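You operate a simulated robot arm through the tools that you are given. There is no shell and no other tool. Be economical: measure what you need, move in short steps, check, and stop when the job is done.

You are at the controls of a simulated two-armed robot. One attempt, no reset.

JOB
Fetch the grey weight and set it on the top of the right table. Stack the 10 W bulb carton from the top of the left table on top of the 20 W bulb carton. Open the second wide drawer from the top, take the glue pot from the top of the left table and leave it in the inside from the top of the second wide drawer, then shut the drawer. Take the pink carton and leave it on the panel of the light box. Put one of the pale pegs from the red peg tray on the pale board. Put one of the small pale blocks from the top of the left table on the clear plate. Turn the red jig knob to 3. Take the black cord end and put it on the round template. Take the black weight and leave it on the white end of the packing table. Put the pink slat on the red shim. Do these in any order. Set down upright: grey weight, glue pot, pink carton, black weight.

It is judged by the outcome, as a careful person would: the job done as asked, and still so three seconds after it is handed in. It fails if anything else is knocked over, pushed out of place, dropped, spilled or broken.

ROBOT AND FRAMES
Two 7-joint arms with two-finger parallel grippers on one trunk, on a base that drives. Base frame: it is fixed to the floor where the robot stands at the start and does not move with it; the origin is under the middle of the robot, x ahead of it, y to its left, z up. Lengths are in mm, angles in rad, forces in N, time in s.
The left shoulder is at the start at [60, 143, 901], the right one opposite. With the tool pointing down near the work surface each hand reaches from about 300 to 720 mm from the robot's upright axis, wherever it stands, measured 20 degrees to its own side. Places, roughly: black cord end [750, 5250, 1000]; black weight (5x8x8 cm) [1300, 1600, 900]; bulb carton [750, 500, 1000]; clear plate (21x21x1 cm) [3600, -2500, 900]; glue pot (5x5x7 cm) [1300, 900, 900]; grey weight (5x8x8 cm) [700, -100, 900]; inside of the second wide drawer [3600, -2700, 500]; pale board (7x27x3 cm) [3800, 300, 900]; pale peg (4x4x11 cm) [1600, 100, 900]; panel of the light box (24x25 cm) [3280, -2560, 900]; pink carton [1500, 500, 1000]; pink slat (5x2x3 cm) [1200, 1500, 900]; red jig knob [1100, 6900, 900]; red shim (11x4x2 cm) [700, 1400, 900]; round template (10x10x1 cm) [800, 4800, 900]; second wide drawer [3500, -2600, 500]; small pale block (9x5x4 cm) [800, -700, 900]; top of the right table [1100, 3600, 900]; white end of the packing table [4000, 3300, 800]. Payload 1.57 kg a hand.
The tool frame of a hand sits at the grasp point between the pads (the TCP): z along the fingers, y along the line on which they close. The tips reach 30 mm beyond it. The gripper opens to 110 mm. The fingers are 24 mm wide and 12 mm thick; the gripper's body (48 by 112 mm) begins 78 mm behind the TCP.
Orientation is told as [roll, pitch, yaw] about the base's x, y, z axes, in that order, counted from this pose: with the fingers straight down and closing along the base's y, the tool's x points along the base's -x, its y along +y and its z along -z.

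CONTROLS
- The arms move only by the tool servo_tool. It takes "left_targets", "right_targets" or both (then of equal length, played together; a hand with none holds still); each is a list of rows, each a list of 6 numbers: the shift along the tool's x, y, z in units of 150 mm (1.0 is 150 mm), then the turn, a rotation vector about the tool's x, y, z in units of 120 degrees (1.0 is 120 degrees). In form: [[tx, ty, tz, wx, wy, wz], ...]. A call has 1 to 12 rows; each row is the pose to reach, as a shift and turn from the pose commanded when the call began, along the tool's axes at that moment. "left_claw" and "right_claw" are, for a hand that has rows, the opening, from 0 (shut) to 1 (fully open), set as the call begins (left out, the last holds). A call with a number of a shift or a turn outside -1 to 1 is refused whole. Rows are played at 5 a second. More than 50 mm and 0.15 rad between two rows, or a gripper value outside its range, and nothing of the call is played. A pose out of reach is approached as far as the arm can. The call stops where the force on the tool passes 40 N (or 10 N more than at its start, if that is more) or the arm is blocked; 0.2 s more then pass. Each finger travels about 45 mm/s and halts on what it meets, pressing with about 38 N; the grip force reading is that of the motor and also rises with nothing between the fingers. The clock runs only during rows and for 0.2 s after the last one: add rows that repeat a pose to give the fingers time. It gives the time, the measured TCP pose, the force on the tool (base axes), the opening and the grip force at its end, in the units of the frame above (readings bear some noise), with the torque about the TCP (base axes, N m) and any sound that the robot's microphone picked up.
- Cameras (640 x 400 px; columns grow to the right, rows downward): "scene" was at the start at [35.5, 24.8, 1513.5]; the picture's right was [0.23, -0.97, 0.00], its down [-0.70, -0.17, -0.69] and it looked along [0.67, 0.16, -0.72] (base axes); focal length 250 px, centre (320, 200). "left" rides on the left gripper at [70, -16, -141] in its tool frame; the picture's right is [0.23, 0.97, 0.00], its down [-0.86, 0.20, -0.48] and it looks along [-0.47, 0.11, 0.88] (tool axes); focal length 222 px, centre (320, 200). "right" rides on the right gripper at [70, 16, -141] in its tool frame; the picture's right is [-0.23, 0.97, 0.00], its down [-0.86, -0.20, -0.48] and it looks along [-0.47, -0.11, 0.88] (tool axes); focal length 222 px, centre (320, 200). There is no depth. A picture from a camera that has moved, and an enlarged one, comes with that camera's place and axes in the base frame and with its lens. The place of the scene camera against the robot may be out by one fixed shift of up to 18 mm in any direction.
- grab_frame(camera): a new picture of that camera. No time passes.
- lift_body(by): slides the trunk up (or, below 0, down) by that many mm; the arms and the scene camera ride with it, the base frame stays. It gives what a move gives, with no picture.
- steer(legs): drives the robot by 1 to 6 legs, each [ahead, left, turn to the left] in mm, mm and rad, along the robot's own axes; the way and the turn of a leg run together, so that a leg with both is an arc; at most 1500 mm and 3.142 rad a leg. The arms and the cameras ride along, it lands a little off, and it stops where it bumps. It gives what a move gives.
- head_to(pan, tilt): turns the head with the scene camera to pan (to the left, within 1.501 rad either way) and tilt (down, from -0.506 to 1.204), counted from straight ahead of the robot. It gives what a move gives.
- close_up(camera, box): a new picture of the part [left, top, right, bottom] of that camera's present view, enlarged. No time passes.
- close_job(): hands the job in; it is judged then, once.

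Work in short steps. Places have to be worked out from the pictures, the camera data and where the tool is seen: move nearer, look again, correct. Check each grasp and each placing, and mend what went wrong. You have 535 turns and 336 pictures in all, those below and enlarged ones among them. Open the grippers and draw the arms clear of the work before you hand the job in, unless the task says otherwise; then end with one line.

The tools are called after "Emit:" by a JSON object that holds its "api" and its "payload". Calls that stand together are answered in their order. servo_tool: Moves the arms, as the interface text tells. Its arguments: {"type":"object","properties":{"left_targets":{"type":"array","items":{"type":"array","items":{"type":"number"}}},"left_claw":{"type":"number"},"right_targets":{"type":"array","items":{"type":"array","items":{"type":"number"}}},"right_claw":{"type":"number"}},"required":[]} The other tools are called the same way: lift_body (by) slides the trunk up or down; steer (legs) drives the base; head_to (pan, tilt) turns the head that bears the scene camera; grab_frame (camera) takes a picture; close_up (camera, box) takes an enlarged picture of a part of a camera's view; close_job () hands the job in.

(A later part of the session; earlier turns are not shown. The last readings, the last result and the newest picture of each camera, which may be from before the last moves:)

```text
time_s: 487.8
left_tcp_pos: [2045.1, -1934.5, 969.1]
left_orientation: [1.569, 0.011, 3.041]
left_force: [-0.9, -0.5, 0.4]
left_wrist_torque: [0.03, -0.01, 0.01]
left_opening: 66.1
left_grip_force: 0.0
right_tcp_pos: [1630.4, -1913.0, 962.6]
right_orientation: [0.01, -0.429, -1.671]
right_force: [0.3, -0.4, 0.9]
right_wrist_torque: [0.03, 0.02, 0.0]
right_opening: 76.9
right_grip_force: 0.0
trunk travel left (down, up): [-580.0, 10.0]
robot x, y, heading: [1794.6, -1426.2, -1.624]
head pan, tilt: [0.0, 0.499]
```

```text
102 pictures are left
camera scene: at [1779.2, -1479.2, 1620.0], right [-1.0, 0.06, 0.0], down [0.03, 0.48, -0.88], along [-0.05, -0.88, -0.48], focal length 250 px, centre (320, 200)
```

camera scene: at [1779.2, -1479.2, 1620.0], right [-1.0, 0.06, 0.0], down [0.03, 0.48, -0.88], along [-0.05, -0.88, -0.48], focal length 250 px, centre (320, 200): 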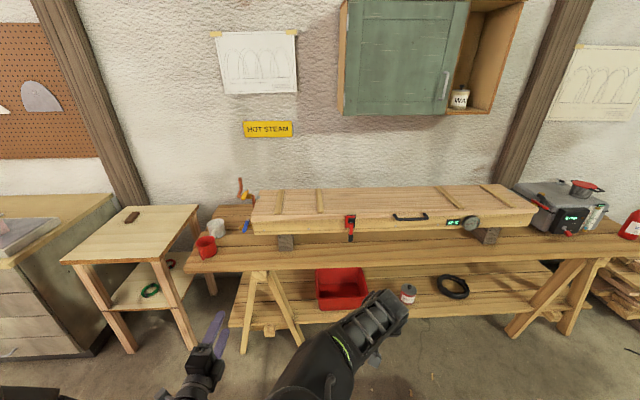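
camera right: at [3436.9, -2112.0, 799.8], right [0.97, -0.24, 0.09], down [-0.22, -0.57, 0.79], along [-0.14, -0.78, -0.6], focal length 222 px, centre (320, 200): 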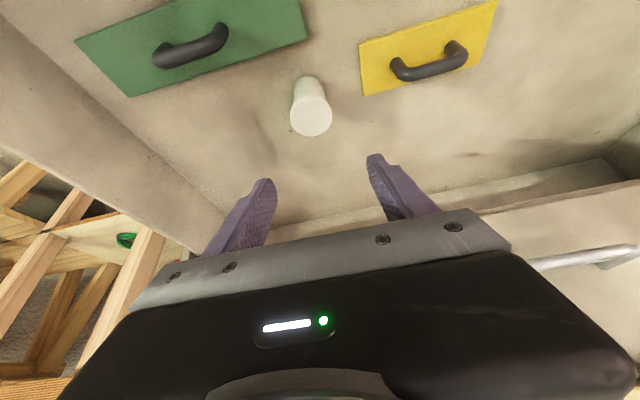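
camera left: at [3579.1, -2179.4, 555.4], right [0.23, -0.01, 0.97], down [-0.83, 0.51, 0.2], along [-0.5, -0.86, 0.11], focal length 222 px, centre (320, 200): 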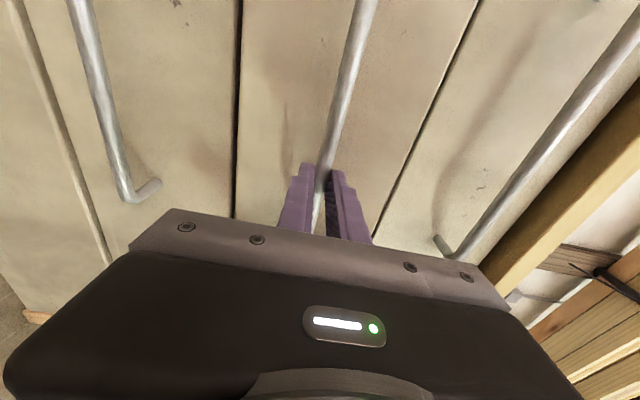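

The base bumped the table's foot behind it. I move forward (−y) 200 mm away from it and look back to the side.

Emit:
{"api": "steer", "payload": {"legs": [[220, 0, 0]]}}

Emit:
{"api": "head_to", "payload": {"pan": -1.5, "tilt": 0.8}}

Emit:
{"api": "grab_frame", "payload": {"camera": "scene"}}

```text
time_s: 489.5
left_tcp_pos: [2035.6, -2155.3, 969.2]
left_orientation: [1.569, 0.011, 3.046]
left_force: [0.2, -0.2, 0.5]
left_wrist_torque: [0.02, 0.01, -0.02]
left_opening: 65.9
left_grip_force: 0.0
right_tcp_pos: [1621.2, -2134.9, 961.1]
right_orientation: [0.008, -0.431, -1.665]
right_force: [-0.2, 0.4, 0.1]
right_wrist_torque: [-0.02, -0.02, -0.01]
right_opening: 77.0
right_grip_force: 0.0
trunk travel left (down, up): [-580.0, 10.0]
robot x, y, heading: [1783.1, -1642.9, -1.623]
head pan, tilt: [0.0, 0.499]
```

```text
time_s: 491.1
left_tcp_pos: [2034.9, -2153.5, 970.3]
left_orientation: [1.568, 0.009, 3.046]
left_force: [-0.2, -0.6, 0.3]
left_wrist_torque: [-0.01, -0.03, 0.0]
left_opening: 66.0
left_grip_force: 0.0
right_tcp_pos: [1621.7, -2133.5, 962.4]
right_orientation: [0.011, -0.43, -1.665]
right_force: [1.2, 0.5, 0.1]
right_wrist_torque: [-0.02, -0.05, -0.01]
right_opening: 77.0
right_grip_force: 0.1
trunk travel left (down, up): [-580.0, 10.0]
robot x, y, heading: [1783.0, -1643.6, -1.624]
head pan, tilt: [-1.499, 0.799]
```

```text
101 pictures are left
camera scene: at [1691.8, -1610.1, 1594.1], right [-0.02, 1.0, 0.0], down [0.72, 0.02, -0.7], along [-0.7, -0.02, -0.72], focal length 250 px, centre (320, 200)
```

scene: 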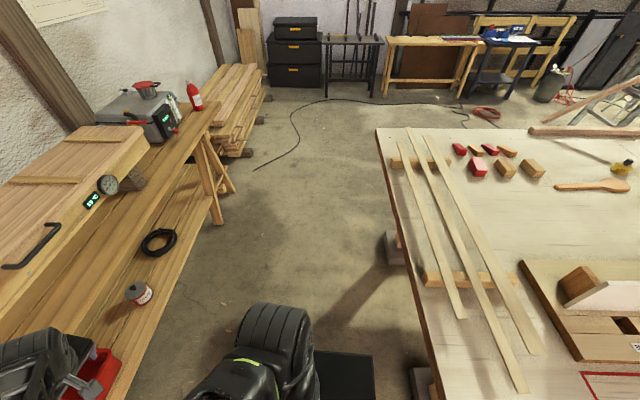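

The blocks are visible: pale ones near (795,−694), (803,−820), (690,−765). I go to x≈800 and turn to face +y.

Emit:
{"api": "steer", "payload": {"legs": [[80, 0, 0.05], [0, -975, 0], [0, 0, 3.13]]}}

Emit:
{"api": "head_to", "payload": {"pan": 0.0, "tilt": 0.6}}

Emit:
{"api": "grab_frame", "payload": {"camera": "scene"}}

```text
time_s: 502.1
left_tcp_pos: [905.7, -1162.8, 973.0]
left_orientation: [1.579, -0.003, -0.718]
left_force: [0.5, -0.1, 0.4]
left_wrist_torque: [-0.03, -0.01, 0.01]
left_opening: 66.1
left_grip_force: 0.1
right_tcp_pos: [1228.6, -1409.1, 962.7]
right_orientation: [0.009, -0.43, 0.878]
right_force: [0.1, 0.2, -0.7]
right_wrist_torque: [0.01, 0.02, 0.02]
right_opening: 77.2
right_grip_force: 0.0
trunk travel left (down, up): [-580.0, 10.0]
robot x, y, heading: [820.2, -1721.8, 0.924]
head pan, tilt: [-1.499, 0.799]
stopped in leg 3: the force on the tool passed its limit at 108 N (the readings are from after the stop); the commanded pose is now the measured one
```

```text
time_s: 503.7
left_tcp_pos: [905.2, -1163.0, 971.8]
left_orientation: [1.578, -0.004, -0.715]
left_force: [2.7, 0.0, 0.3]
left_wrist_torque: [-0.11, 0.04, 0.2]
left_opening: 66.2
left_grip_force: 0.1
right_tcp_pos: [1227.9, -1409.6, 963.4]
right_orientation: [0.01, -0.43, 0.878]
right_force: [0.0, -0.3, -0.2]
right_wrist_torque: [0.02, -0.02, -0.03]
right_opening: 77.0
right_grip_force: 0.2
trunk travel left (down, up): [-580.0, 10.0]
robot x, y, heading: [816.8, -1718.9, 0.921]
head pan, tilt: [0.0, 0.6]
```

```text
100 pictures are left
camera scene: at [840.8, -1670.3, 1611.0], right [0.8, -0.6, 0.0], down [-0.34, -0.45, -0.82], along [0.5, 0.66, -0.57], focal length 250 px, centre (320, 200)
```

scene: 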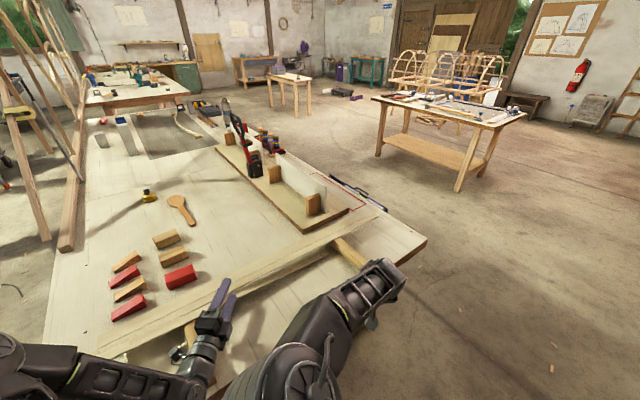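

The left hand struck the planks lying near this end of the table (its end is at y≈−1340, farther out than I thought). I zoom to assess.

Emit:
{"api": "close_up", "payload": {"camera": "scene", "box": [80, 200, 440, 400]}}

Emit:
{"api": "grab_frame", "payload": {"camera": "left"}}

```text
1.78 times, centred on (260, 300) of scene
camera zoom: at [840.8, -1670.3, 1611.0], right [0.8, -0.6, 0.0], down [-0.34, -0.45, -0.82], along [0.5, 0.66, -0.57], focal length 444 px, centre (427, 22)
```

zoom: 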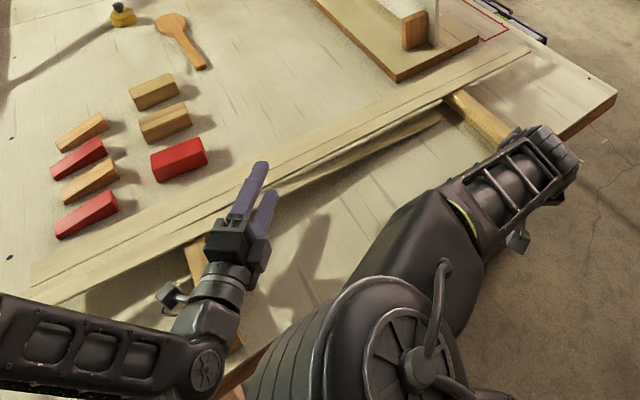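

```text
98 pictures are left
camera left: at [761.1, -1222.9, 954.4], right [-0.18, 0.15, 0.97], down [0.33, -0.92, 0.2], along [0.93, 0.36, 0.12], focal length 222 px, centre (320, 200)
```

left: 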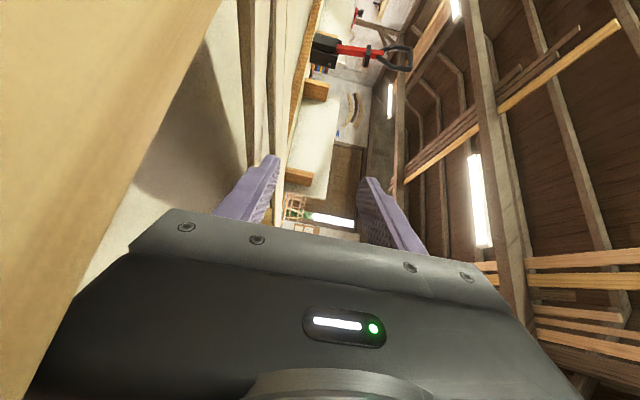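

The planks were swept together (originally three parallel strips at y≈−1247, −1170, −1096). I back the hand off by turning right slightly, raise both hands, and look at the planks.

Emit:
{"api": "steer", "payload": {"legs": [[0, 0, -0.2]]}}

Emit:
{"api": "servo_tool", "payload": {"left_targets": [[0, 0.3, 0, 0, 0, 0], [0, 0.6, 0, 0, 0, 0], [0, 0.9, 0, 0, 0, 0]], "right_targets": [[-0.12, 0, -0.27, 0, 0, 0], [-0.25, 0, -0.54, 0, 0, 0], [-0.37, 0, -0.8, 0, 0, 0]]}}

Emit:
{"api": "head_to", "payload": {"pan": 0.6, "tilt": 0.8}}

Emit:
{"api": "grab_frame", "payload": {"camera": "scene"}}

```text
time_s: 504.9
left_tcp_pos: [1015.8, -1192.5, 971.2]
left_orientation: [1.577, -0.004, -0.916]
left_force: [0.4, 0.7, -1.1]
left_wrist_torque: [-0.03, -0.01, 0.03]
left_opening: 65.7
left_grip_force: 0.0
right_tcp_pos: [1282.2, -1497.4, 962.3]
right_orientation: [0.011, -0.429, 0.677]
right_force: [0.2, -0.6, 0.9]
right_wrist_torque: [-0.01, -0.01, 0.05]
right_opening: 76.7
right_grip_force: 0.0
trunk travel left (down, up): [-580.0, 10.0]
robot x, y, heading: [820.6, -1723.4, 0.719]
head pan, tilt: [0.0, 0.6]
```

```text
time_s: 505.7
left_tcp_pos: [1030.2, -1158.0, 1105.4]
left_orientation: [1.578, -0.004, -0.919]
left_force: [1.0, -0.3, -0.1]
left_wrist_torque: [-0.02, 0.02, 0.01]
left_opening: 66.3
left_grip_force: 0.0
left hand out of reach, approached as far as the arm can: row 1, 2, 3
right_tcp_pos: [1282.6, -1499.8, 1095.6]
right_orientation: [0.012, -0.431, 0.679]
right_force: [-0.2, -0.5, 0.0]
right_wrist_torque: [0.03, 0.01, 0.01]
right_opening: 77.2
right_grip_force: 0.1
trunk travel left (down, up): [-580.0, 10.0]
robot x, y, heading: [818.2, -1719.7, 0.72]
head pan, tilt: [0.0, 0.6]
```

```text
time_s: 506.7
left_tcp_pos: [1028.7, -1155.4, 1102.9]
left_orientation: [1.576, -0.005, -0.918]
left_force: [-0.2, -0.9, 0.0]
left_wrist_torque: [-0.01, 0.02, 0.03]
left_opening: 65.9
left_grip_force: 0.0
right_tcp_pos: [1282.0, -1497.1, 1095.5]
right_orientation: [0.009, -0.431, 0.679]
right_force: [-0.1, 0.8, 0.3]
right_wrist_torque: [0.02, -0.01, 0.02]
right_opening: 76.9
right_grip_force: 0.0
trunk travel left (down, up): [-580.0, 10.0]
robot x, y, heading: [815.1, -1725.0, 0.722]
head pan, tilt: [0.6, 0.799]
```

```text
97 pictures are left
camera scene: at [802.7, -1658.2, 1594.1], right [0.97, -0.25, 0.0], down [-0.18, -0.69, -0.7], along [0.17, 0.68, -0.72], focal length 250 px, centre (320, 200)
```

scene: 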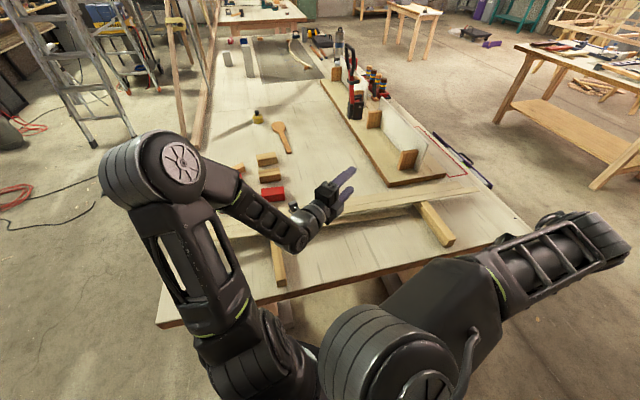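

Hands are high now; I turn to face +y (heading π/2) and view the planks.

Emit:
{"api": "steer", "payload": {"legs": [[0, 0, 0.85]]}}

Emit:
{"api": "head_to", "payload": {"pan": -0.35, "tilt": 0.75}}

Emit:
{"api": "grab_frame", "payload": {"camera": "scene"}}

```text
time_s: 509.2
left_tcp_pos: [538.6, -1184.0, 1103.2]
left_orientation: [1.578, -0.002, -0.082]
left_force: [0.2, -0.6, 0.2]
left_wrist_torque: [-0.02, -0.02, -0.04]
left_opening: 66.0
left_grip_force: 0.0
right_tcp_pos: [962.7, -1227.1, 1095.5]
right_orientation: [0.009, -0.431, 1.513]
right_force: [0.1, -0.2, -1.0]
right_wrist_torque: [-0.01, 0.02, 0.01]
right_opening: 77.2
right_grip_force: 0.0
trunk travel left (down, up): [-580.0, 10.0]
robot x, y, heading: [814.8, -1719.2, 1.551]
head pan, tilt: [0.6, 0.799]
```

```text
time_s: 510.5
left_tcp_pos: [538.3, -1185.7, 1103.3]
left_orientation: [1.578, -0.001, -0.082]
left_force: [0.7, -0.6, -0.9]
left_wrist_torque: [0.0, -0.03, 0.01]
left_opening: 66.4
left_grip_force: 0.2
right_tcp_pos: [962.4, -1227.8, 1095.2]
right_orientation: [0.007, -0.43, 1.512]
right_force: [0.5, 0.5, -0.2]
right_wrist_torque: [0.02, -0.02, 0.0]
right_opening: 77.2
right_grip_force: 0.1
trunk travel left (down, up): [-580.0, 10.0]
robot x, y, heading: [820.4, -1719.1, 1.551]
head pan, tilt: [-0.351, 0.75]
```

```text
96 pictures are left
camera scene: at [834.2, -1669.3, 1598.1], right [0.93, -0.36, 0.0], down [-0.24, -0.64, -0.73], along [0.26, 0.68, -0.68], focal length 250 px, centre (320, 200)
```

scene: 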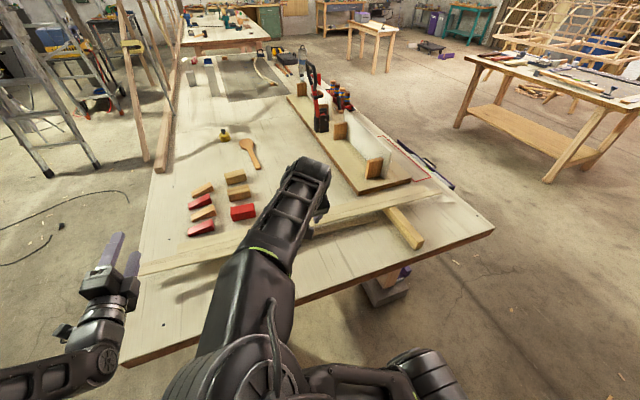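

Emit:
{"api": "close_up", "payload": {"camera": "scene", "box": [120, 170, 460, 370]}}

Emit:
{"api": "grab_frame", "payload": {"camera": "right"}}

```text
1.88 times, centred on (290, 270) of scene
camera zoom: at [834.2, -1669.3, 1598.1], right [0.93, -0.36, 0.0], down [-0.24, -0.64, -0.73], along [0.26, 0.68, -0.68], focal length 470 px, centre (376, 68)
```

zoom: 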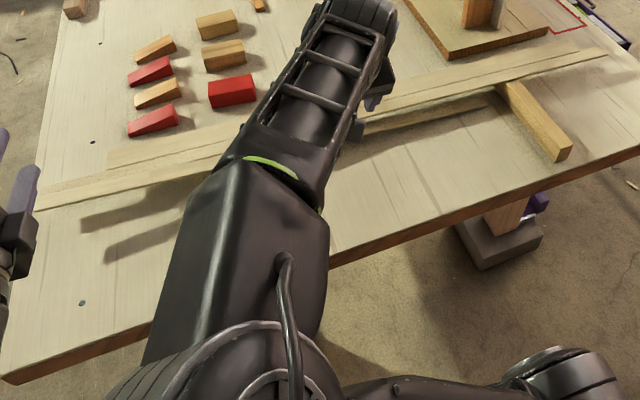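

```text
94 pictures are left
camera right: at [941.2, -1348.8, 1195.3], right [-0.96, 0.26, 0.1], down [0.24, 0.57, 0.79], along [0.15, 0.78, -0.6], focal length 222 px, centre (320, 200)
```

right: 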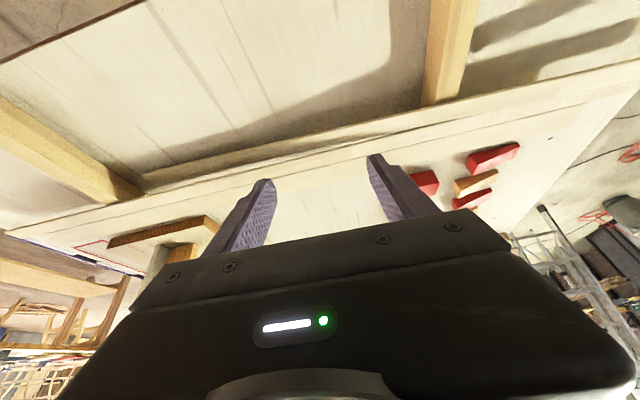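

I retract the right hand to see the planks unobstructed.

Emit:
{"api": "servo_tool", "payload": {"right_targets": [[0.23, -0.2, -0.105, 0, 0, 0], [0.46, -0.4, -0.21, 0, 0, 0], [0.69, -0.6, -0.315, 0, 0, 0], [0.91, -0.8, -0.415, 0, 0, 0]], "right_claw": 0.0}}

Emit:
{"api": "head_to", "payload": {"pan": -0.15, "tilt": 0.85}}

Emit:
{"api": "close_up", "payload": {"camera": "scene", "box": [140, 80, 500, 280]}}

```text
time_s: 511.6
left_tcp_pos: [539.0, -1185.3, 1102.9]
left_orientation: [1.579, -0.003, -0.085]
left_force: [0.7, 0.6, -0.1]
left_wrist_torque: [0.02, 0.01, -0.03]
left_opening: 65.9
left_grip_force: 0.2
right_tcp_pos: [1113.2, -1394.7, 1077.0]
right_orientation: [0.014, -0.373, 1.37]
right_force: [-1.1, -0.6, -0.6]
right_wrist_torque: [0.0, -0.03, 0.02]
right_opening: 0.1
right_grip_force: 10.0
trunk travel left (down, up): [-580.0, 10.0]
robot x, y, heading: [820.7, -1724.8, 1.558]
head pan, tilt: [-0.351, 0.75]
stopped in row 4 (right hand): the arm was blocked; the commanded pose is now the measured one
```

```text
time_s: 512.3
left_tcp_pos: [538.7, -1185.9, 1104.2]
left_orientation: [1.579, -0.003, -0.083]
left_force: [-0.1, 0.0, 0.7]
left_wrist_torque: [0.01, -0.02, -0.02]
left_opening: 66.2
left_grip_force: 0.0
right_tcp_pos: [1113.8, -1394.9, 1075.9]
right_orientation: [0.014, -0.373, 1.37]
right_force: [0.8, -0.5, 0.6]
right_wrist_torque: [0.01, 0.01, 0.0]
right_opening: 0.0
right_grip_force: 20.7
trunk travel left (down, up): [-580.0, 10.0]
robot x, y, heading: [820.3, -1724.9, 1.553]
head pan, tilt: [-0.15, 0.85]
```

```text
1.78 times, centred on (320, 180) of scene
camera zoom: at [817.6, -1669.7, 1590.1], right [0.99, -0.17, 0.0], down [-0.12, -0.74, -0.66], along [0.11, 0.65, -0.75], focal length 444 px, centre (320, 236)
```

zoom: 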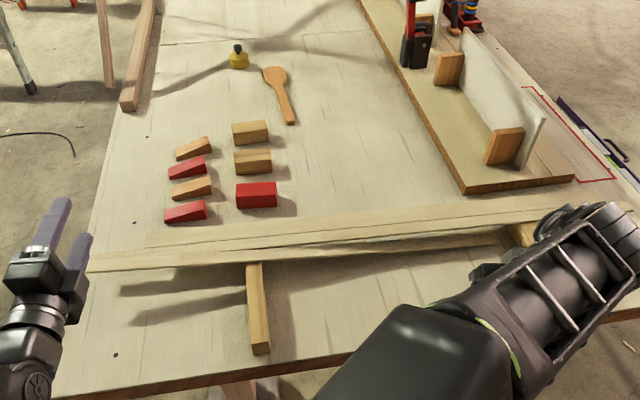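

Strip 1 (≈800 mm, now from (470,−1085) to (1264,−1163)) lies separate; it can be gripped and slid back to its old line (625…1455, y≈−1247). I make the right hand vertical and move it over the strip.

Emit:
{"api": "servo_tool", "payload": {"right_targets": [[-0.194, 0.145, 0.076, 0, 0.0445, 0], [-0.388, 0.29, 0.152, 0, 0.089, 0], [-0.583, 0.434, 0.228, 0, 0.1335, 0], [-0.777, 0.579, 0.304, 0, 0.178, 0]], "right_claw": 0.5}}

Emit:
{"api": "servo_tool", "payload": {"right_targets": [[-0.06, 0.02, 0, 0, 0, -0.0664], [-0.12, 0.05, 0, 0, 0, -0.1328], [-0.18, 0.08, 0, 0, 0, -0.1992], [-0.24, 0.1, 0, 0, 0, -0.2656], [-0.3, 0.13, 0, 0, 0, -0.332], [-0.36, 0.16, 0, 0, 0, -0.3984], [-0.42, 0.19, 0, 0, 0, -0.4648], [-0.48, 0.22, 0, 0, 0, -0.5312], [-0.54, 0.25, 0, 0, 0, -0.5976], [-0.6, 0.27, 0, 0, 0, -0.664], [-0.66, 0.3, 0, 0, 0, -0.7304], [-0.7, 0.33, 0, 0, 0, -0.797]]}}

Emit:
{"api": "grab_frame", "payload": {"camera": "right"}}

```text
time_s: 513.3
left_tcp_pos: [539.6, -1184.4, 1103.8]
left_orientation: [1.579, -0.002, -0.084]
left_force: [-0.7, 0.2, -0.9]
left_wrist_torque: [-0.01, 0.0, -0.02]
left_opening: 66.1
left_grip_force: 0.1
right_tcp_pos: [1051.6, -1253.5, 1076.2]
right_orientation: [0.014, 0.003, 1.378]
right_force: [-0.2, 0.0, -0.4]
right_wrist_torque: [-0.01, 0.01, -0.01]
right_opening: 55.0
right_grip_force: 0.1
trunk travel left (down, up): [-580.0, 10.0]
robot x, y, heading: [815.0, -1724.6, 1.552]
head pan, tilt: [-0.15, 0.85]
```

```text
time_s: 515.9
left_tcp_pos: [537.9, -1186.0, 1103.2]
left_orientation: [1.577, -0.004, -0.084]
left_force: [0.6, -0.1, 0.4]
left_wrist_torque: [0.03, -0.06, 0.02]
left_opening: 66.0
left_grip_force: 0.1
right_tcp_pos: [1018.4, -1152.4, 1077.6]
right_orientation: [-0.004, -0.012, 3.049]
right_force: [0.6, 0.1, -0.4]
right_wrist_torque: [0.03, 0.01, 0.0]
right_opening: 54.7
right_grip_force: 0.1
right hand out of reach, approached as far as the arm can: row 11, 12
trunk travel left (down, up): [-580.0, 10.0]
robot x, y, heading: [815.7, -1723.9, 1.558]
head pan, tilt: [-0.15, 0.85]
```

```text
92 pictures are left
camera right: at [1088.6, -1176.0, 1219.3], right [-0.32, -0.95, 0.0], down [-0.83, 0.27, 0.49], along [-0.46, 0.16, -0.87], focal length 222 px, centre (320, 200)
```

right: 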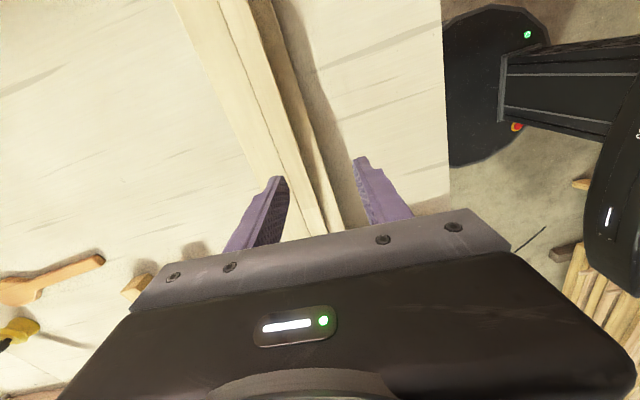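

Emit:
{"api": "close_up", "payload": {"camera": "right", "box": [220, 0, 420, 240]}}

```text
1.67 times, centred on (320, 120) of right
camera zoom: at [1088.6, -1176.0, 1219.3], right [-0.32, -0.95, 0.0], down [-0.83, 0.27, 0.49], along [-0.46, 0.16, -0.87], focal length 370 px, centre (320, 333)
```

zoom: 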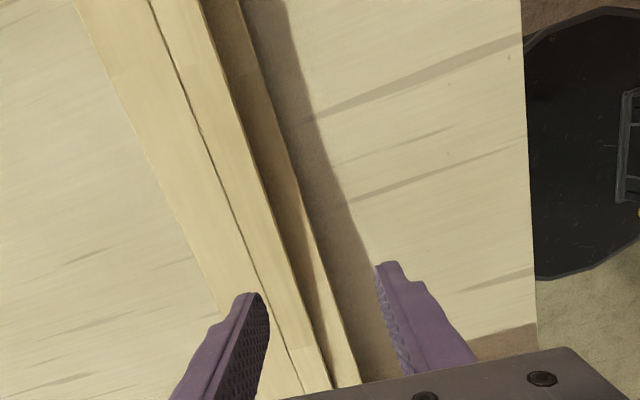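

Strip 1's right end has dropped off the right support beside strip 2. I'll drag it free with closed fingertips: shift the robot right 200 and position above (1216,−1168).

Emit:
{"api": "steer", "payload": {"legs": [[0, -200, 0]]}}

Emit:
{"api": "servo_tool", "payload": {"right_targets": [[0, 0.05, 0.2, 0, 0, 0], [0, 0.1, 0.45, 0, 0, 0], [0, 0.11, 0.7, 0, 0, 0], [0, 0.11, 0.8, 0, 0, 0]], "right_claw": 0.0}}

Emit:
{"api": "grab_frame", "payload": {"camera": "right"}}

```text
time_s: 517.5
left_tcp_pos: [738.1, -1190.5, 1104.0]
left_orientation: [1.578, -0.003, -0.079]
left_force: [-0.2, 0.0, -1.0]
left_wrist_torque: [-0.02, -0.02, 0.05]
left_opening: 66.0
left_grip_force: 0.0
right_tcp_pos: [1217.5, -1155.2, 1077.9]
right_orientation: [-0.003, -0.013, 3.049]
right_force: [0.3, -1.4, -0.2]
right_wrist_torque: [0.01, 0.02, 0.01]
right_opening: 54.8
right_grip_force: 0.1
trunk travel left (down, up): [-580.0, 10.0]
robot x, y, heading: [1019.0, -1725.8, 1.563]
head pan, tilt: [-0.15, 0.85]
```

```text
time_s: 518.5
left_tcp_pos: [736.0, -1189.3, 1104.6]
left_orientation: [1.579, -0.004, -0.079]
left_force: [0.0, 0.1, -0.4]
left_wrist_torque: [0.03, 0.01, 0.03]
left_opening: 65.9
left_grip_force: 0.1
right_tcp_pos: [1214.6, -1170.9, 956.6]
right_orientation: [-0.005, -0.013, 3.051]
right_force: [-0.1, -0.9, -0.2]
right_wrist_torque: [-0.01, 0.03, -0.03]
right_opening: 0.0
right_grip_force: 18.7
trunk travel left (down, up): [-580.0, 10.0]
robot x, y, heading: [1018.2, -1725.5, 1.556]
head pan, tilt: [-0.15, 0.85]
```

```text
90 pictures are left
camera right: at [1283.4, -1193.4, 1098.0], right [-0.31, -0.95, 0.0], down [-0.83, 0.27, 0.49], along [-0.46, 0.16, -0.87], focal length 222 px, centre (320, 200)
```

right: 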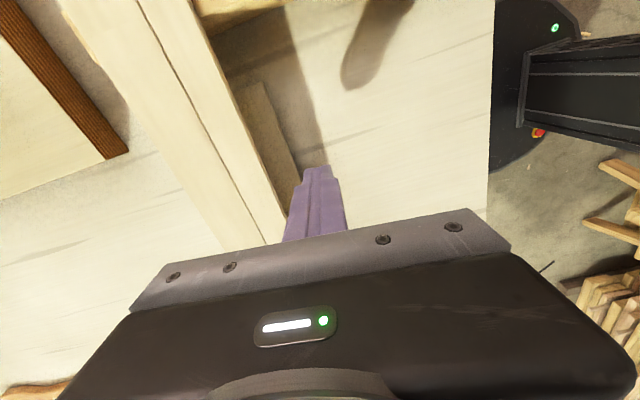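

The strip's free end is at y≈−1133…−1150. I move +29 mm in y onto it and press down gently.

Emit:
{"api": "servo_tool", "payload": {"right_targets": [[0, -0.19, 0, 0, 0, 0], [0, -0.19, 0.12, 0, 0, 0], [0, -0.19, 0.2, 0, 0, 0], [0, -0.19, 0.24, 0, 0, 0], [0, -0.19, 0.26, 0, 0, 0]]}}

Emit:
{"api": "grab_frame", "payload": {"camera": "right"}}

```text
time_s: 519.7
left_tcp_pos: [736.1, -1190.6, 1104.1]
left_orientation: [1.578, -0.003, -0.079]
left_force: [-0.8, -0.3, -0.1]
left_wrist_torque: [0.01, -0.01, 0.0]
left_opening: 65.9
left_grip_force: 0.0
right_tcp_pos: [1205.0, -1165.0, 920.4]
right_orientation: [-0.005, -0.011, 3.052]
right_force: [0.9, 0.7, 0.0]
right_wrist_torque: [0.04, -0.03, 0.01]
right_opening: 0.0
right_grip_force: 21.3
right hand out of reach, approached as far as the arm can: row 1, 2, 3, 4, 5
trunk travel left (down, up): [-580.0, 10.0]
robot x, y, heading: [1021.9, -1725.2, 1.558]
head pan, tilt: [-0.15, 0.85]
```

```text
89 pictures are left
camera right: at [1274.9, -1187.7, 1061.2], right [-0.31, -0.95, 0.0], down [-0.83, 0.27, 0.49], along [-0.46, 0.16, -0.87], focal length 222 px, centre (320, 200)
```

right: 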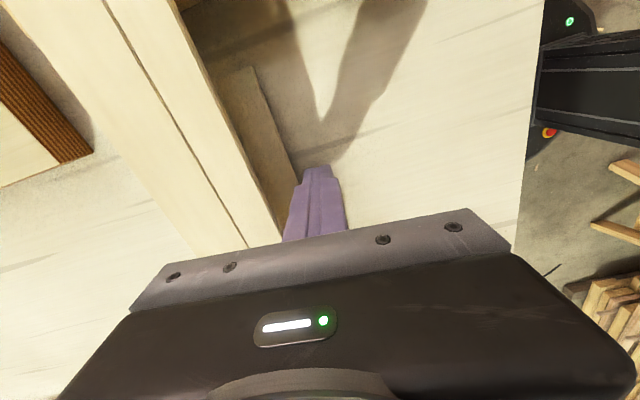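

Reach limit again. I lift, drive 70 mm closer, and re-aim at (1212,−1141).

Emit:
{"api": "servo_tool", "payload": {"right_targets": [[0, 0.1, -0.2, 0, 0, 0], [0, 0.25, -0.45, 0, 0, 0], [0, 0.3, -0.5, 0, 0, 0]]}}

Emit:
{"api": "steer", "payload": {"legs": [[70, 0, 0]]}}

Emit:
{"api": "servo_tool", "payload": {"right_targets": [[0.03, 0, 0.15, 0, 0, 0], [0.05, 0, 0.3, 0, 0, 0], [0.05, 0, 0.42, 0, 0, 0]]}}

Emit:
{"api": "grab_frame", "payload": {"camera": "right"}}

```text
time_s: 520.5
left_tcp_pos: [737.3, -1190.4, 1102.8]
left_orientation: [1.577, -0.003, -0.078]
left_force: [0.0, 0.8, 0.0]
left_wrist_torque: [-0.01, 0.04, 0.01]
left_opening: 66.2
left_grip_force: 0.0
right_tcp_pos: [1199.9, -1209.7, 995.4]
right_orientation: [-0.004, -0.012, 3.051]
right_force: [-0.1, -0.3, 0.1]
right_wrist_torque: [0.02, -0.01, -0.03]
right_opening: 0.0
right_grip_force: 21.8
trunk travel left (down, up): [-580.0, 10.0]
robot x, y, heading: [1021.7, -1724.5, 1.563]
head pan, tilt: [-0.15, 0.85]
```

```text
time_s: 521.5
left_tcp_pos: [738.2, -1118.4, 1103.2]
left_orientation: [1.576, -0.004, -0.079]
left_force: [-0.9, 0.4, -0.1]
left_wrist_torque: [0.03, 0.01, -0.01]
left_opening: 66.1
left_grip_force: 0.1
right_tcp_pos: [1201.8, -1138.0, 993.4]
right_orientation: [-0.003, -0.013, 3.052]
right_force: [-0.1, -0.2, 0.6]
right_wrist_torque: [-0.04, 0.04, 0.02]
right_opening: 0.0
right_grip_force: 20.9
trunk travel left (down, up): [-580.0, 10.0]
robot x, y, heading: [1019.1, -1659.5, 1.562]
head pan, tilt: [-0.15, 0.85]
```

```text
time_s: 522.3
left_tcp_pos: [739.0, -1120.2, 1103.1]
left_orientation: [1.577, -0.003, -0.078]
left_force: [-0.8, 0.1, -0.5]
left_wrist_torque: [-0.01, -0.02, 0.02]
left_opening: 65.9
left_grip_force: 0.1
right_tcp_pos: [1209.0, -1139.6, 931.6]
right_orientation: [-0.002, -0.013, 3.051]
right_force: [-0.7, 0.8, 0.6]
right_wrist_torque: [-0.03, -0.03, -0.01]
right_opening: 0.0
right_grip_force: 20.9
trunk travel left (down, up): [-580.0, 10.0]
robot x, y, heading: [1021.0, -1653.3, 1.562]
head pan, tilt: [-0.15, 0.85]
```

```text
88 pictures are left
camera right: at [1278.5, -1162.4, 1072.0], right [-0.31, -0.95, 0.0], down [-0.83, 0.27, 0.49], along [-0.46, 0.15, -0.87], focal length 222 px, centre (320, 200)
```

right: 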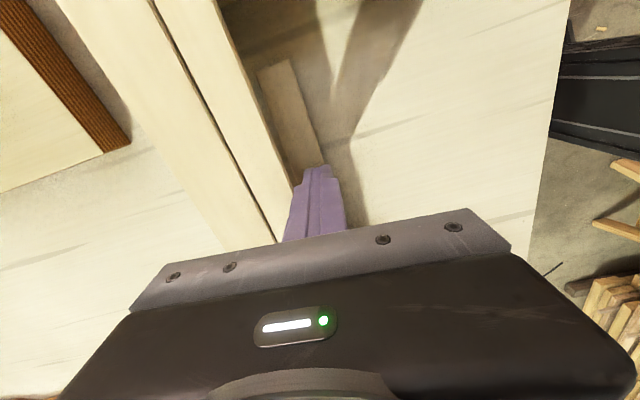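

Over the strip. I press down in small steps.

Emit:
{"api": "servo_tool", "payload": {"right_targets": [[0, 0.025, 0.03, 0, 0, 0], [0, 0.025, 0.06, 0, 0, 0], [0, 0.025, 0.075, 0, 0, 0], [0, 0.025, 0.09, 0, 0, 0], [0, 0.025, 0.1, 0, 0, 0]]}}

```text
time_s: 523.5
left_tcp_pos: [737.0, -1120.8, 1104.7]
left_orientation: [1.579, -0.006, -0.08]
left_force: [-0.9, -0.3, -0.3]
left_wrist_torque: [0.0, 0.0, -0.03]
left_opening: 66.2
left_grip_force: 0.0
right_tcp_pos: [1208.1, -1143.9, 917.9]
right_orientation: [-0.011, -0.012, 3.053]
right_force: [-0.5, 2.4, 32.7]
right_wrist_torque: [0.09, 0.39, -0.02]
right_opening: 0.2
right_grip_force: 20.8
trunk travel left (down, up): [-580.0, 10.0]
robot x, y, heading: [1018.4, -1654.3, 1.564]
head pan, tilt: [-0.15, 0.85]
```

Pressed (33 N). I drag it 80 mm toward −y and 60 mm toward +x.

Emit:
{"api": "servo_tool", "payload": {"right_targets": [[0.05, 0.13, 0, 0, 0, 0], [0.12, 0.26, 0, 0, 0, 0], [0.2, 0.4, 0, 0, 0, 0], [0.3, 0.53, 0, 0, 0, 0], [0.4, 0.55, 0, 0, 0, 0]]}}

Emit:
{"api": "grab_frame", "payload": {"camera": "right"}}

```text
time_s: 524.7
left_tcp_pos: [738.1, -1118.6, 1103.6]
left_orientation: [1.578, -0.003, -0.079]
left_force: [0.2, 0.0, 0.7]
left_wrist_torque: [-0.03, -0.02, 0.0]
left_opening: 65.9
left_grip_force: 0.1
right_tcp_pos: [1261.2, -1232.0, 913.3]
right_orientation: [-0.001, -0.013, 3.052]
right_force: [0.3, 0.4, 0.2]
right_wrist_torque: [-0.01, 0.02, 0.01]
right_opening: 0.0
right_grip_force: 21.1
trunk travel left (down, up): [-580.0, 10.0]
robot x, y, heading: [1016.9, -1657.8, 1.557]
head pan, tilt: [-0.15, 0.85]
```

```text
87 pictures are left
camera right: at [1331.2, -1254.4, 1055.1], right [-0.31, -0.95, 0.0], down [-0.83, 0.27, 0.49], along [-0.46, 0.15, -0.87], focal length 222 px, centre (320, 200)
```

right: 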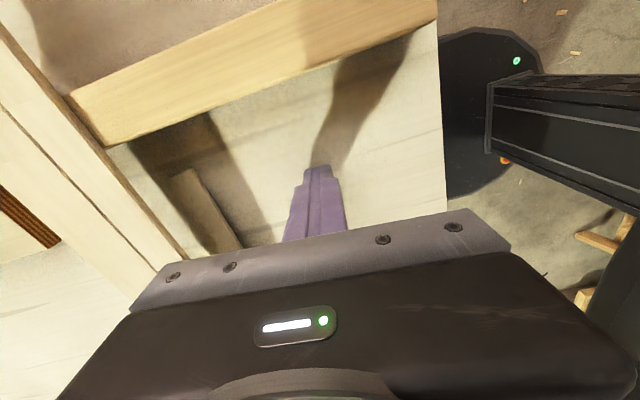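

Friction dragging slips. The strip's left end (x≈470–577) protrudes alone, so I'll grip it there and pull it free. I lift and drive left 650 mm.

Emit:
{"api": "servo_tool", "payload": {"right_targets": [[0, 0, -0.3, 0, 0, 0], [0, 0, -0.6, 0, 0, 0], [0, 0, -0.9, 0, 0, 0]], "right_claw": 0.6}}

Emit:
{"api": "steer", "payload": {"legs": [[0, 690, 0]]}}

Emit:
{"api": "servo_tool", "payload": {"right_targets": [[-0.15, -0.25, 0, 0, 0, 0], [-0.25, -0.5, 0, 0, 0, 0], [-0.3, -0.75, 0.1, 0, 0, 0], [-0.32, -0.95, 0.2, 0, 0, 0]]}}

Emit:
{"api": "grab_frame", "payload": {"camera": "right"}}

```text
time_s: 525.5
left_tcp_pos: [736.3, -1119.6, 1103.4]
left_orientation: [1.578, -0.005, -0.078]
left_force: [-0.3, -0.8, -0.4]
left_wrist_torque: [0.01, -0.01, -0.02]
left_opening: 66.0
left_grip_force: 0.0
right_tcp_pos: [1261.8, -1234.3, 1052.2]
right_orientation: [-0.003, -0.013, 3.05]
right_force: [0.4, -0.8, 0.3]
right_wrist_torque: [0.0, 0.0, 0.0]
right_opening: 66.1
right_grip_force: 0.1
trunk travel left (down, up): [-580.0, 10.0]
robot x, y, heading: [1017.0, -1655.1, 1.558]
head pan, tilt: [-0.15, 0.85]
```

```text
time_s: 529.4
left_tcp_pos: [37.0, -1106.3, 1102.4]
left_orientation: [1.578, -0.004, -0.091]
left_force: [-0.3, -0.2, 1.5]
left_wrist_torque: [0.02, -0.03, 0.0]
left_opening: 66.2
left_grip_force: 0.1
right_tcp_pos: [559.7, -1225.2, 1052.7]
right_orientation: [-0.002, -0.013, 3.04]
right_force: [-0.1, 0.0, -0.8]
right_wrist_torque: [0.0, -0.02, -0.04]
right_opening: 66.0
right_grip_force: 0.1
trunk travel left (down, up): [-580.0, 10.0]
robot x, y, heading: [314.7, -1643.9, 1.552]
head pan, tilt: [-0.15, 0.85]
```

```text
time_s: 530.4
left_tcp_pos: [38.5, -1105.2, 1102.7]
left_orientation: [1.577, -0.003, -0.087]
left_force: [-0.1, 0.4, 0.5]
left_wrist_torque: [0.02, 0.03, 0.03]
left_opening: 65.9
left_grip_force: 0.0
right_tcp_pos: [526.5, -1078.8, 1023.7]
right_orientation: [-0.004, -0.012, 3.041]
right_force: [0.4, -0.1, -0.1]
right_wrist_torque: [-0.02, -0.01, 0.0]
right_opening: 66.1
right_grip_force: 0.1
trunk travel left (down, up): [-580.0, 10.0]
robot x, y, heading: [315.0, -1647.4, 1.555]
head pan, tilt: [-0.15, 0.85]
```

```text
86 pictures are left
camera right: at [596.8, -1103.2, 1164.4], right [-0.33, -0.95, 0.0], down [-0.82, 0.28, 0.49], along [-0.46, 0.16, -0.87], focal length 222 px, centre (320, 200)
```

right: 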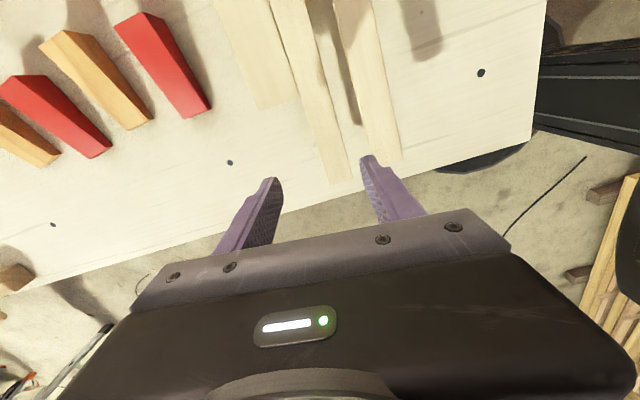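

The drag did free it: strip 1's left end is now at (497,−1146), separate from strip 2 (y≈−1085). I grip it near x=560.

Emit:
{"api": "servo_tool", "payload": {"right_targets": [[0.13, 0.2, 0.1, 0, 0, 0], [0.264, 0.422, 0.2, 0, 0, 0], [0.264, 0.422, 0.2, 0, 0, 0], [0.264, 0.422, 0.4, 0, 0, 0], [0.264, 0.422, 0.58, 0, 0, 0]], "right_claw": 0.4}}

Emit:
{"api": "grab_frame", "payload": {"camera": "right"}}

```text
time_s: 531.5
left_tcp_pos: [39.0, -1105.6, 1103.1]
left_orientation: [1.577, -0.002, -0.09]
left_force: [-0.3, 0.2, -0.4]
left_wrist_torque: [-0.03, -0.02, 0.0]
left_opening: 66.1
left_grip_force: 0.0
right_tcp_pos: [559.1, -1143.7, 933.6]
right_orientation: [-0.004, -0.011, 3.042]
right_force: [-0.3, 0.2, -1.1]
right_wrist_torque: [0.0, 0.04, 0.02]
right_opening: 44.0
right_grip_force: 0.0
trunk travel left (down, up): [-580.0, 10.0]
robot x, y, heading: [311.8, -1642.8, 1.551]
head pan, tilt: [-0.15, 0.85]
```

```text
85 pictures are left
camera right: at [629.2, -1166.7, 1074.3], right [-0.32, -0.95, 0.0], down [-0.83, 0.28, 0.49], along [-0.46, 0.16, -0.87], focal length 222 px, centre (320, 200)
```

right: 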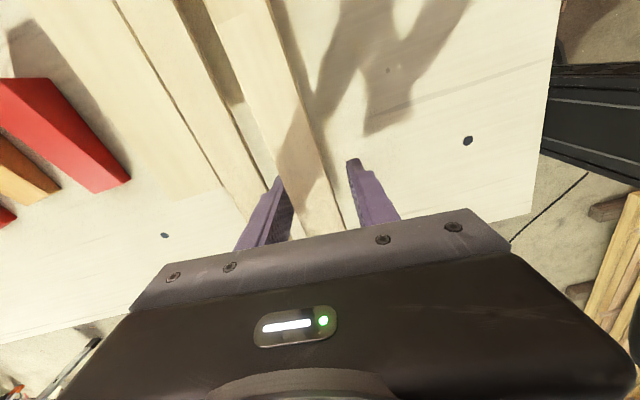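

I close and pull the left end 95 mm toward −y.

Emit:
{"api": "servo_tool", "payload": {"right_targets": [[0, 0, 0, 0, 0, 0], [0, 0, 0, 0, 0, 0], [0, 0, 0, 0, 0, 0], [0, 0, 0, 0, 0, 0]], "right_claw": 0.0}}

Emit:
{"api": "servo_tool", "payload": {"right_targets": [[0, 0.1, -0.03, 0, 0, 0], [0, 0.25, -0.03, 0, 0, 0], [0, 0.4, -0.03, 0, 0, 0], [0, 0.55, -0.03, 0, 0, 0], [0, 0.64, -0.03, 0, 0, 0]]}}

Emit:
{"api": "head_to", "payload": {"pan": -0.6, "tilt": 0.75}}

Emit:
{"api": "grab_frame", "payload": {"camera": "scene"}}

```text
time_s: 532.5
left_tcp_pos: [38.3, -1105.5, 1103.1]
left_orientation: [1.577, -0.003, -0.088]
left_force: [-0.6, -0.5, 0.3]
left_wrist_torque: [-0.03, -0.05, 0.0]
left_opening: 66.1
left_grip_force: 0.1
right_tcp_pos: [559.3, -1143.4, 933.3]
right_orientation: [-0.004, -0.013, 3.038]
right_force: [-0.1, 0.7, -0.1]
right_wrist_torque: [0.01, -0.01, 0.18]
right_opening: 26.7
right_grip_force: 37.9
trunk travel left (down, up): [-580.0, 10.0]
robot x, y, heading: [312.7, -1642.7, 1.547]
head pan, tilt: [-0.15, 0.85]
```

```text
time_s: 533.8
left_tcp_pos: [38.2, -1107.0, 1103.4]
left_orientation: [1.578, -0.003, -0.088]
left_force: [0.0, 0.3, 0.1]
left_wrist_torque: [0.01, -0.02, 0.0]
left_opening: 66.2
left_grip_force: 0.0
right_tcp_pos: [551.0, -1240.7, 939.5]
right_orientation: [-0.003, -0.012, 3.04]
right_force: [0.4, -0.7, -1.4]
right_wrist_torque: [0.06, 0.24, 0.01]
right_opening: 26.9
right_grip_force: 37.9
trunk travel left (down, up): [-580.0, 10.0]
robot x, y, heading: [311.9, -1646.2, 1.55]
head pan, tilt: [-0.15, 0.85]
```

```text
time_s: 534.6
left_tcp_pos: [37.3, -1106.9, 1103.5]
left_orientation: [1.578, -0.003, -0.089]
left_force: [-0.9, -0.2, 0.8]
left_wrist_torque: [-0.02, 0.03, 0.0]
left_opening: 66.2
left_grip_force: 0.0
right_tcp_pos: [551.2, -1240.8, 940.8]
right_orientation: [-0.003, -0.012, 3.041]
right_force: [0.5, 0.0, -0.2]
right_wrist_torque: [0.04, 0.25, -0.03]
right_opening: 26.6
right_grip_force: 37.5
trunk travel left (down, up): [-580.0, 10.0]
robot x, y, heading: [312.5, -1643.9, 1.55]
head pan, tilt: [-0.6, 0.75]
```

```text
84 pictures are left
camera scene: at [348.6, -1601.3, 1598.1], right [0.81, -0.58, 0.0], down [-0.4, -0.56, -0.73], along [0.43, 0.59, -0.68], focal length 250 px, centre (320, 200)
```

scene: 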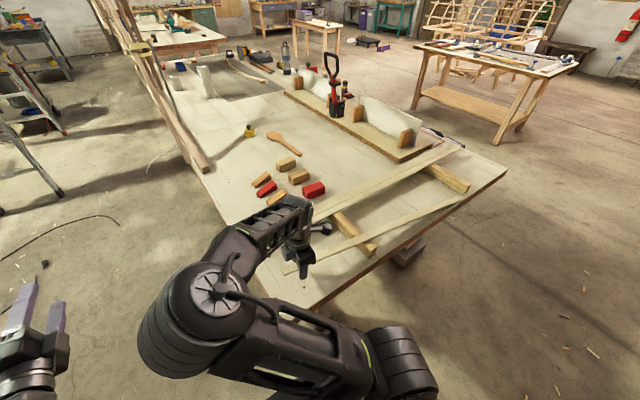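

Strip 1 is held at its left end. I lift 30 mm, rotate it ~9° CCW, slide it +128 mm in x.

Emit:
{"api": "servo_tool", "payload": {"right_targets": [[0, 0, -0.1, 0, 0, 0], [0, 0, -0.2, 0, 0, -0.025], [0.2, -0.02, -0.2, 0, 0, -0.05], [0.45, -0.045, -0.2, 0, 0, -0.076], [0.65, -0.065, -0.2, 0, 0, -0.076], [0.85, -0.086, -0.2, 0, 0, -0.076]]}}

Emit:
{"api": "grab_frame", "payload": {"camera": "scene"}}

```text
time_s: 535.9
left_tcp_pos: [34.2, -1107.0, 1104.6]
left_orientation: [1.576, -0.004, -0.085]
left_force: [0.3, -0.9, -0.1]
left_wrist_torque: [-0.02, -0.02, 0.05]
left_opening: 66.2
left_grip_force: 0.1
right_tcp_pos: [627.2, -1238.5, 968.1]
right_orientation: [-0.001, -0.036, -3.071]
right_force: [-25.0, -1.2, 2.3]
right_wrist_torque: [-0.09, -0.7, -0.88]
right_opening: 27.6
right_grip_force: 37.6
trunk travel left (down, up): [-580.0, 10.0]
robot x, y, heading: [313.7, -1645.0, 1.552]
head pan, tilt: [-0.6, 0.75]
stopped in row 5 (right hand): the force on the tool passed its limit at 57 N (the readings are from after the stop); the commanded pose is now the measured one
```

```text
83 pictures are left
camera scene: at [345.8, -1601.4, 1598.2], right [0.82, -0.58, 0.0], down [-0.39, -0.56, -0.73], along [0.42, 0.6, -0.68], focal length 250 px, centre (320, 200)
```

scene: 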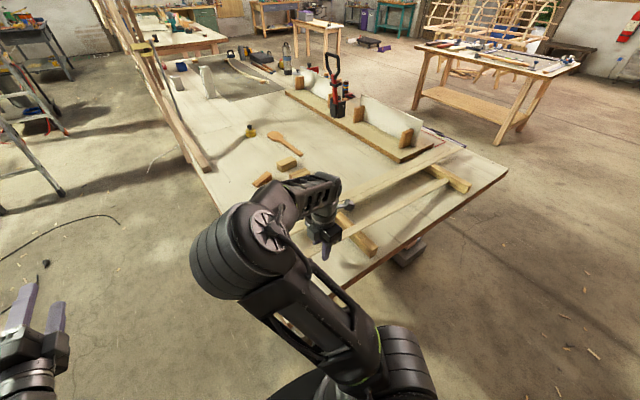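

The right end butts against the support. I lower and release here, then grip it near its right end to lift it over.

Emit:
{"api": "servo_tool", "payload": {"right_targets": [[-0.08, 0, 0.05, 0, 0, 0], [-0.08, 0, 0.19, 0, 0, 0], [-0.08, 0, 0.2, 0, 0, 0]]}}

Emit:
{"api": "servo_tool", "payload": {"right_targets": [[0, 0, 0, 0, 0, 0], [0, 0, 0, 0, 0, 0], [0, 0, -0.3, 0, 0, 0], [0, 0, -0.6, 0, 0, 0], [0, 0, -0.8, 0, 0, 0]], "right_claw": 0.5}}

Emit:
{"api": "steer", "payload": {"legs": [[0, -540, 0]]}}

Emit:
{"api": "grab_frame", "payload": {"camera": "right"}}

```text
time_s: 536.6
left_tcp_pos: [36.9, -1106.9, 1104.1]
left_orientation: [1.577, -0.003, -0.086]
left_force: [-0.1, -0.3, -0.2]
left_wrist_torque: [-0.04, 0.0, 0.0]
left_opening: 65.8
left_grip_force: 0.0
right_tcp_pos: [622.0, -1238.7, 938.7]
right_orientation: [-0.003, -0.026, -3.074]
right_force: [0.1, -1.1, 0.3]
right_wrist_torque: [0.02, -0.55, -0.26]
right_opening: 26.7
right_grip_force: 37.4
trunk travel left (down, up): [-580.0, 10.0]
robot x, y, heading: [309.2, -1643.6, 1.553]
head pan, tilt: [-0.6, 0.75]
```

```text
time_s: 537.9
left_tcp_pos: [34.6, -1107.1, 1103.5]
left_orientation: [1.578, -0.003, -0.086]
left_force: [0.8, -0.5, -0.3]
left_wrist_torque: [0.01, -0.03, 0.01]
left_opening: 66.4
left_grip_force: 0.0
right_tcp_pos: [624.2, -1240.0, 1059.3]
right_orientation: [-0.004, -0.027, -3.076]
right_force: [0.4, -0.4, -0.3]
right_wrist_torque: [-0.03, -0.01, 0.03]
right_opening: 55.3
right_grip_force: 0.1
trunk travel left (down, up): [-580.0, 10.0]
robot x, y, heading: [314.2, -1644.9, 1.555]
head pan, tilt: [-0.6, 0.75]
```

```text
time_s: 541.0
left_tcp_pos: [577.5, -1116.7, 1103.9]
left_orientation: [1.578, -0.003, -0.092]
left_force: [1.0, 0.2, 0.1]
left_wrist_torque: [0.0, -0.02, -0.01]
left_opening: 66.1
left_grip_force: 0.0
right_tcp_pos: [1166.0, -1253.0, 1058.9]
right_orientation: [-0.004, -0.028, -3.082]
right_force: [-0.7, 0.2, -0.1]
right_wrist_torque: [0.02, 0.01, 0.01]
right_opening: 54.8
right_grip_force: 0.1
trunk travel left (down, up): [-580.0, 10.0]
robot x, y, heading: [849.2, -1655.6, 1.546]
head pan, tilt: [-0.6, 0.75]
```

```text
82 pictures are left
camera right: at [1240.5, -1265.1, 1198.5], right [-0.17, -0.99, 0.0], down [-0.85, 0.15, 0.5], along [-0.5, 0.08, -0.86], focal length 222 px, centre (320, 200)
```

right: 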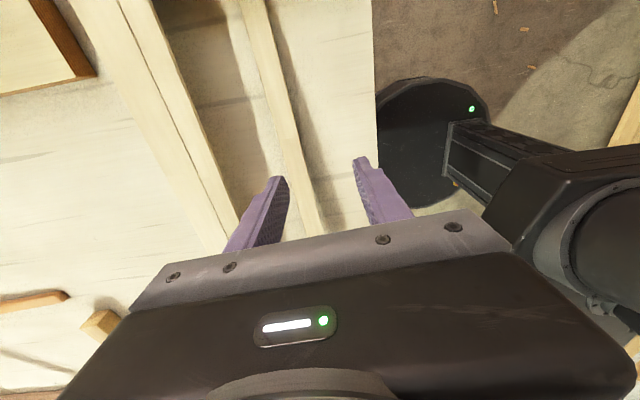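

Strip 1 is at y≈−1211 here. I move over it, descend and grip.

Emit:
{"api": "servo_tool", "payload": {"right_targets": [[0.016, -0.273, 0.1, 0, 0, 0], [0.016, -0.273, 0.4, 0, 0, 0], [0.016, -0.273, 0.7, 0, 0, 0], [0.016, -0.273, 0.9, 0, 0, 0]]}}

Emit:
{"api": "servo_tool", "payload": {"right_targets": [[0, 0, 0, 0, 0, 0], [0, 0, 0, 0, 0, 0], [0, 0, 0, 0, 0, 0], [0, 0, 0, 0, 0, 0]], "right_claw": 0.0}}

Emit:
{"api": "grab_frame", "payload": {"camera": "right"}}

```text
time_s: 542.0
left_tcp_pos: [576.7, -1116.5, 1103.9]
left_orientation: [1.576, -0.004, -0.093]
left_force: [0.7, -0.8, -0.3]
left_wrist_torque: [0.0, 0.02, -0.05]
left_opening: 66.0
left_grip_force: 0.0
right_tcp_pos: [1158.4, -1209.0, 935.5]
right_orientation: [-0.008, -0.028, -3.08]
right_force: [0.5, -1.0, -0.5]
right_wrist_torque: [-0.01, -0.01, -0.01]
right_opening: 55.0
right_grip_force: 0.1
right hand out of reach, approached as far as the arm can: row 4
trunk travel left (down, up): [-580.0, 10.0]
robot x, y, heading: [850.9, -1655.8, 1.544]
head pan, tilt: [-0.6, 0.75]
```

```text
time_s: 543.0
left_tcp_pos: [577.0, -1116.2, 1103.2]
left_orientation: [1.578, -0.003, -0.092]
left_force: [0.1, 0.1, 0.3]
left_wrist_torque: [0.02, -0.03, 0.0]
left_opening: 66.3
left_grip_force: 0.0
right_tcp_pos: [1159.1, -1208.8, 936.5]
right_orientation: [-0.005, -0.026, -3.077]
right_force: [0.0, 0.5, 0.4]
right_wrist_torque: [0.02, -0.01, 0.0]
right_opening: 0.0
right_grip_force: 18.5
trunk travel left (down, up): [-580.0, 10.0]
robot x, y, heading: [850.4, -1653.5, 1.551]
head pan, tilt: [-0.6, 0.75]
```

```text
81 pictures are left
camera right: at [1233.2, -1221.1, 1076.5], right [-0.17, -0.99, 0.0], down [-0.85, 0.14, 0.5], along [-0.49, 0.08, -0.87], focal length 222 px, centre (320, 200)
```

right: 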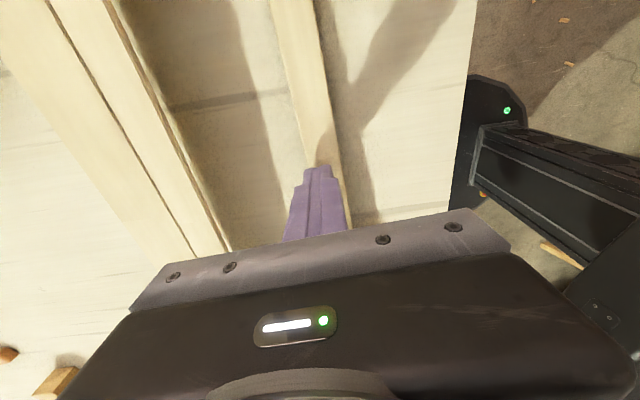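

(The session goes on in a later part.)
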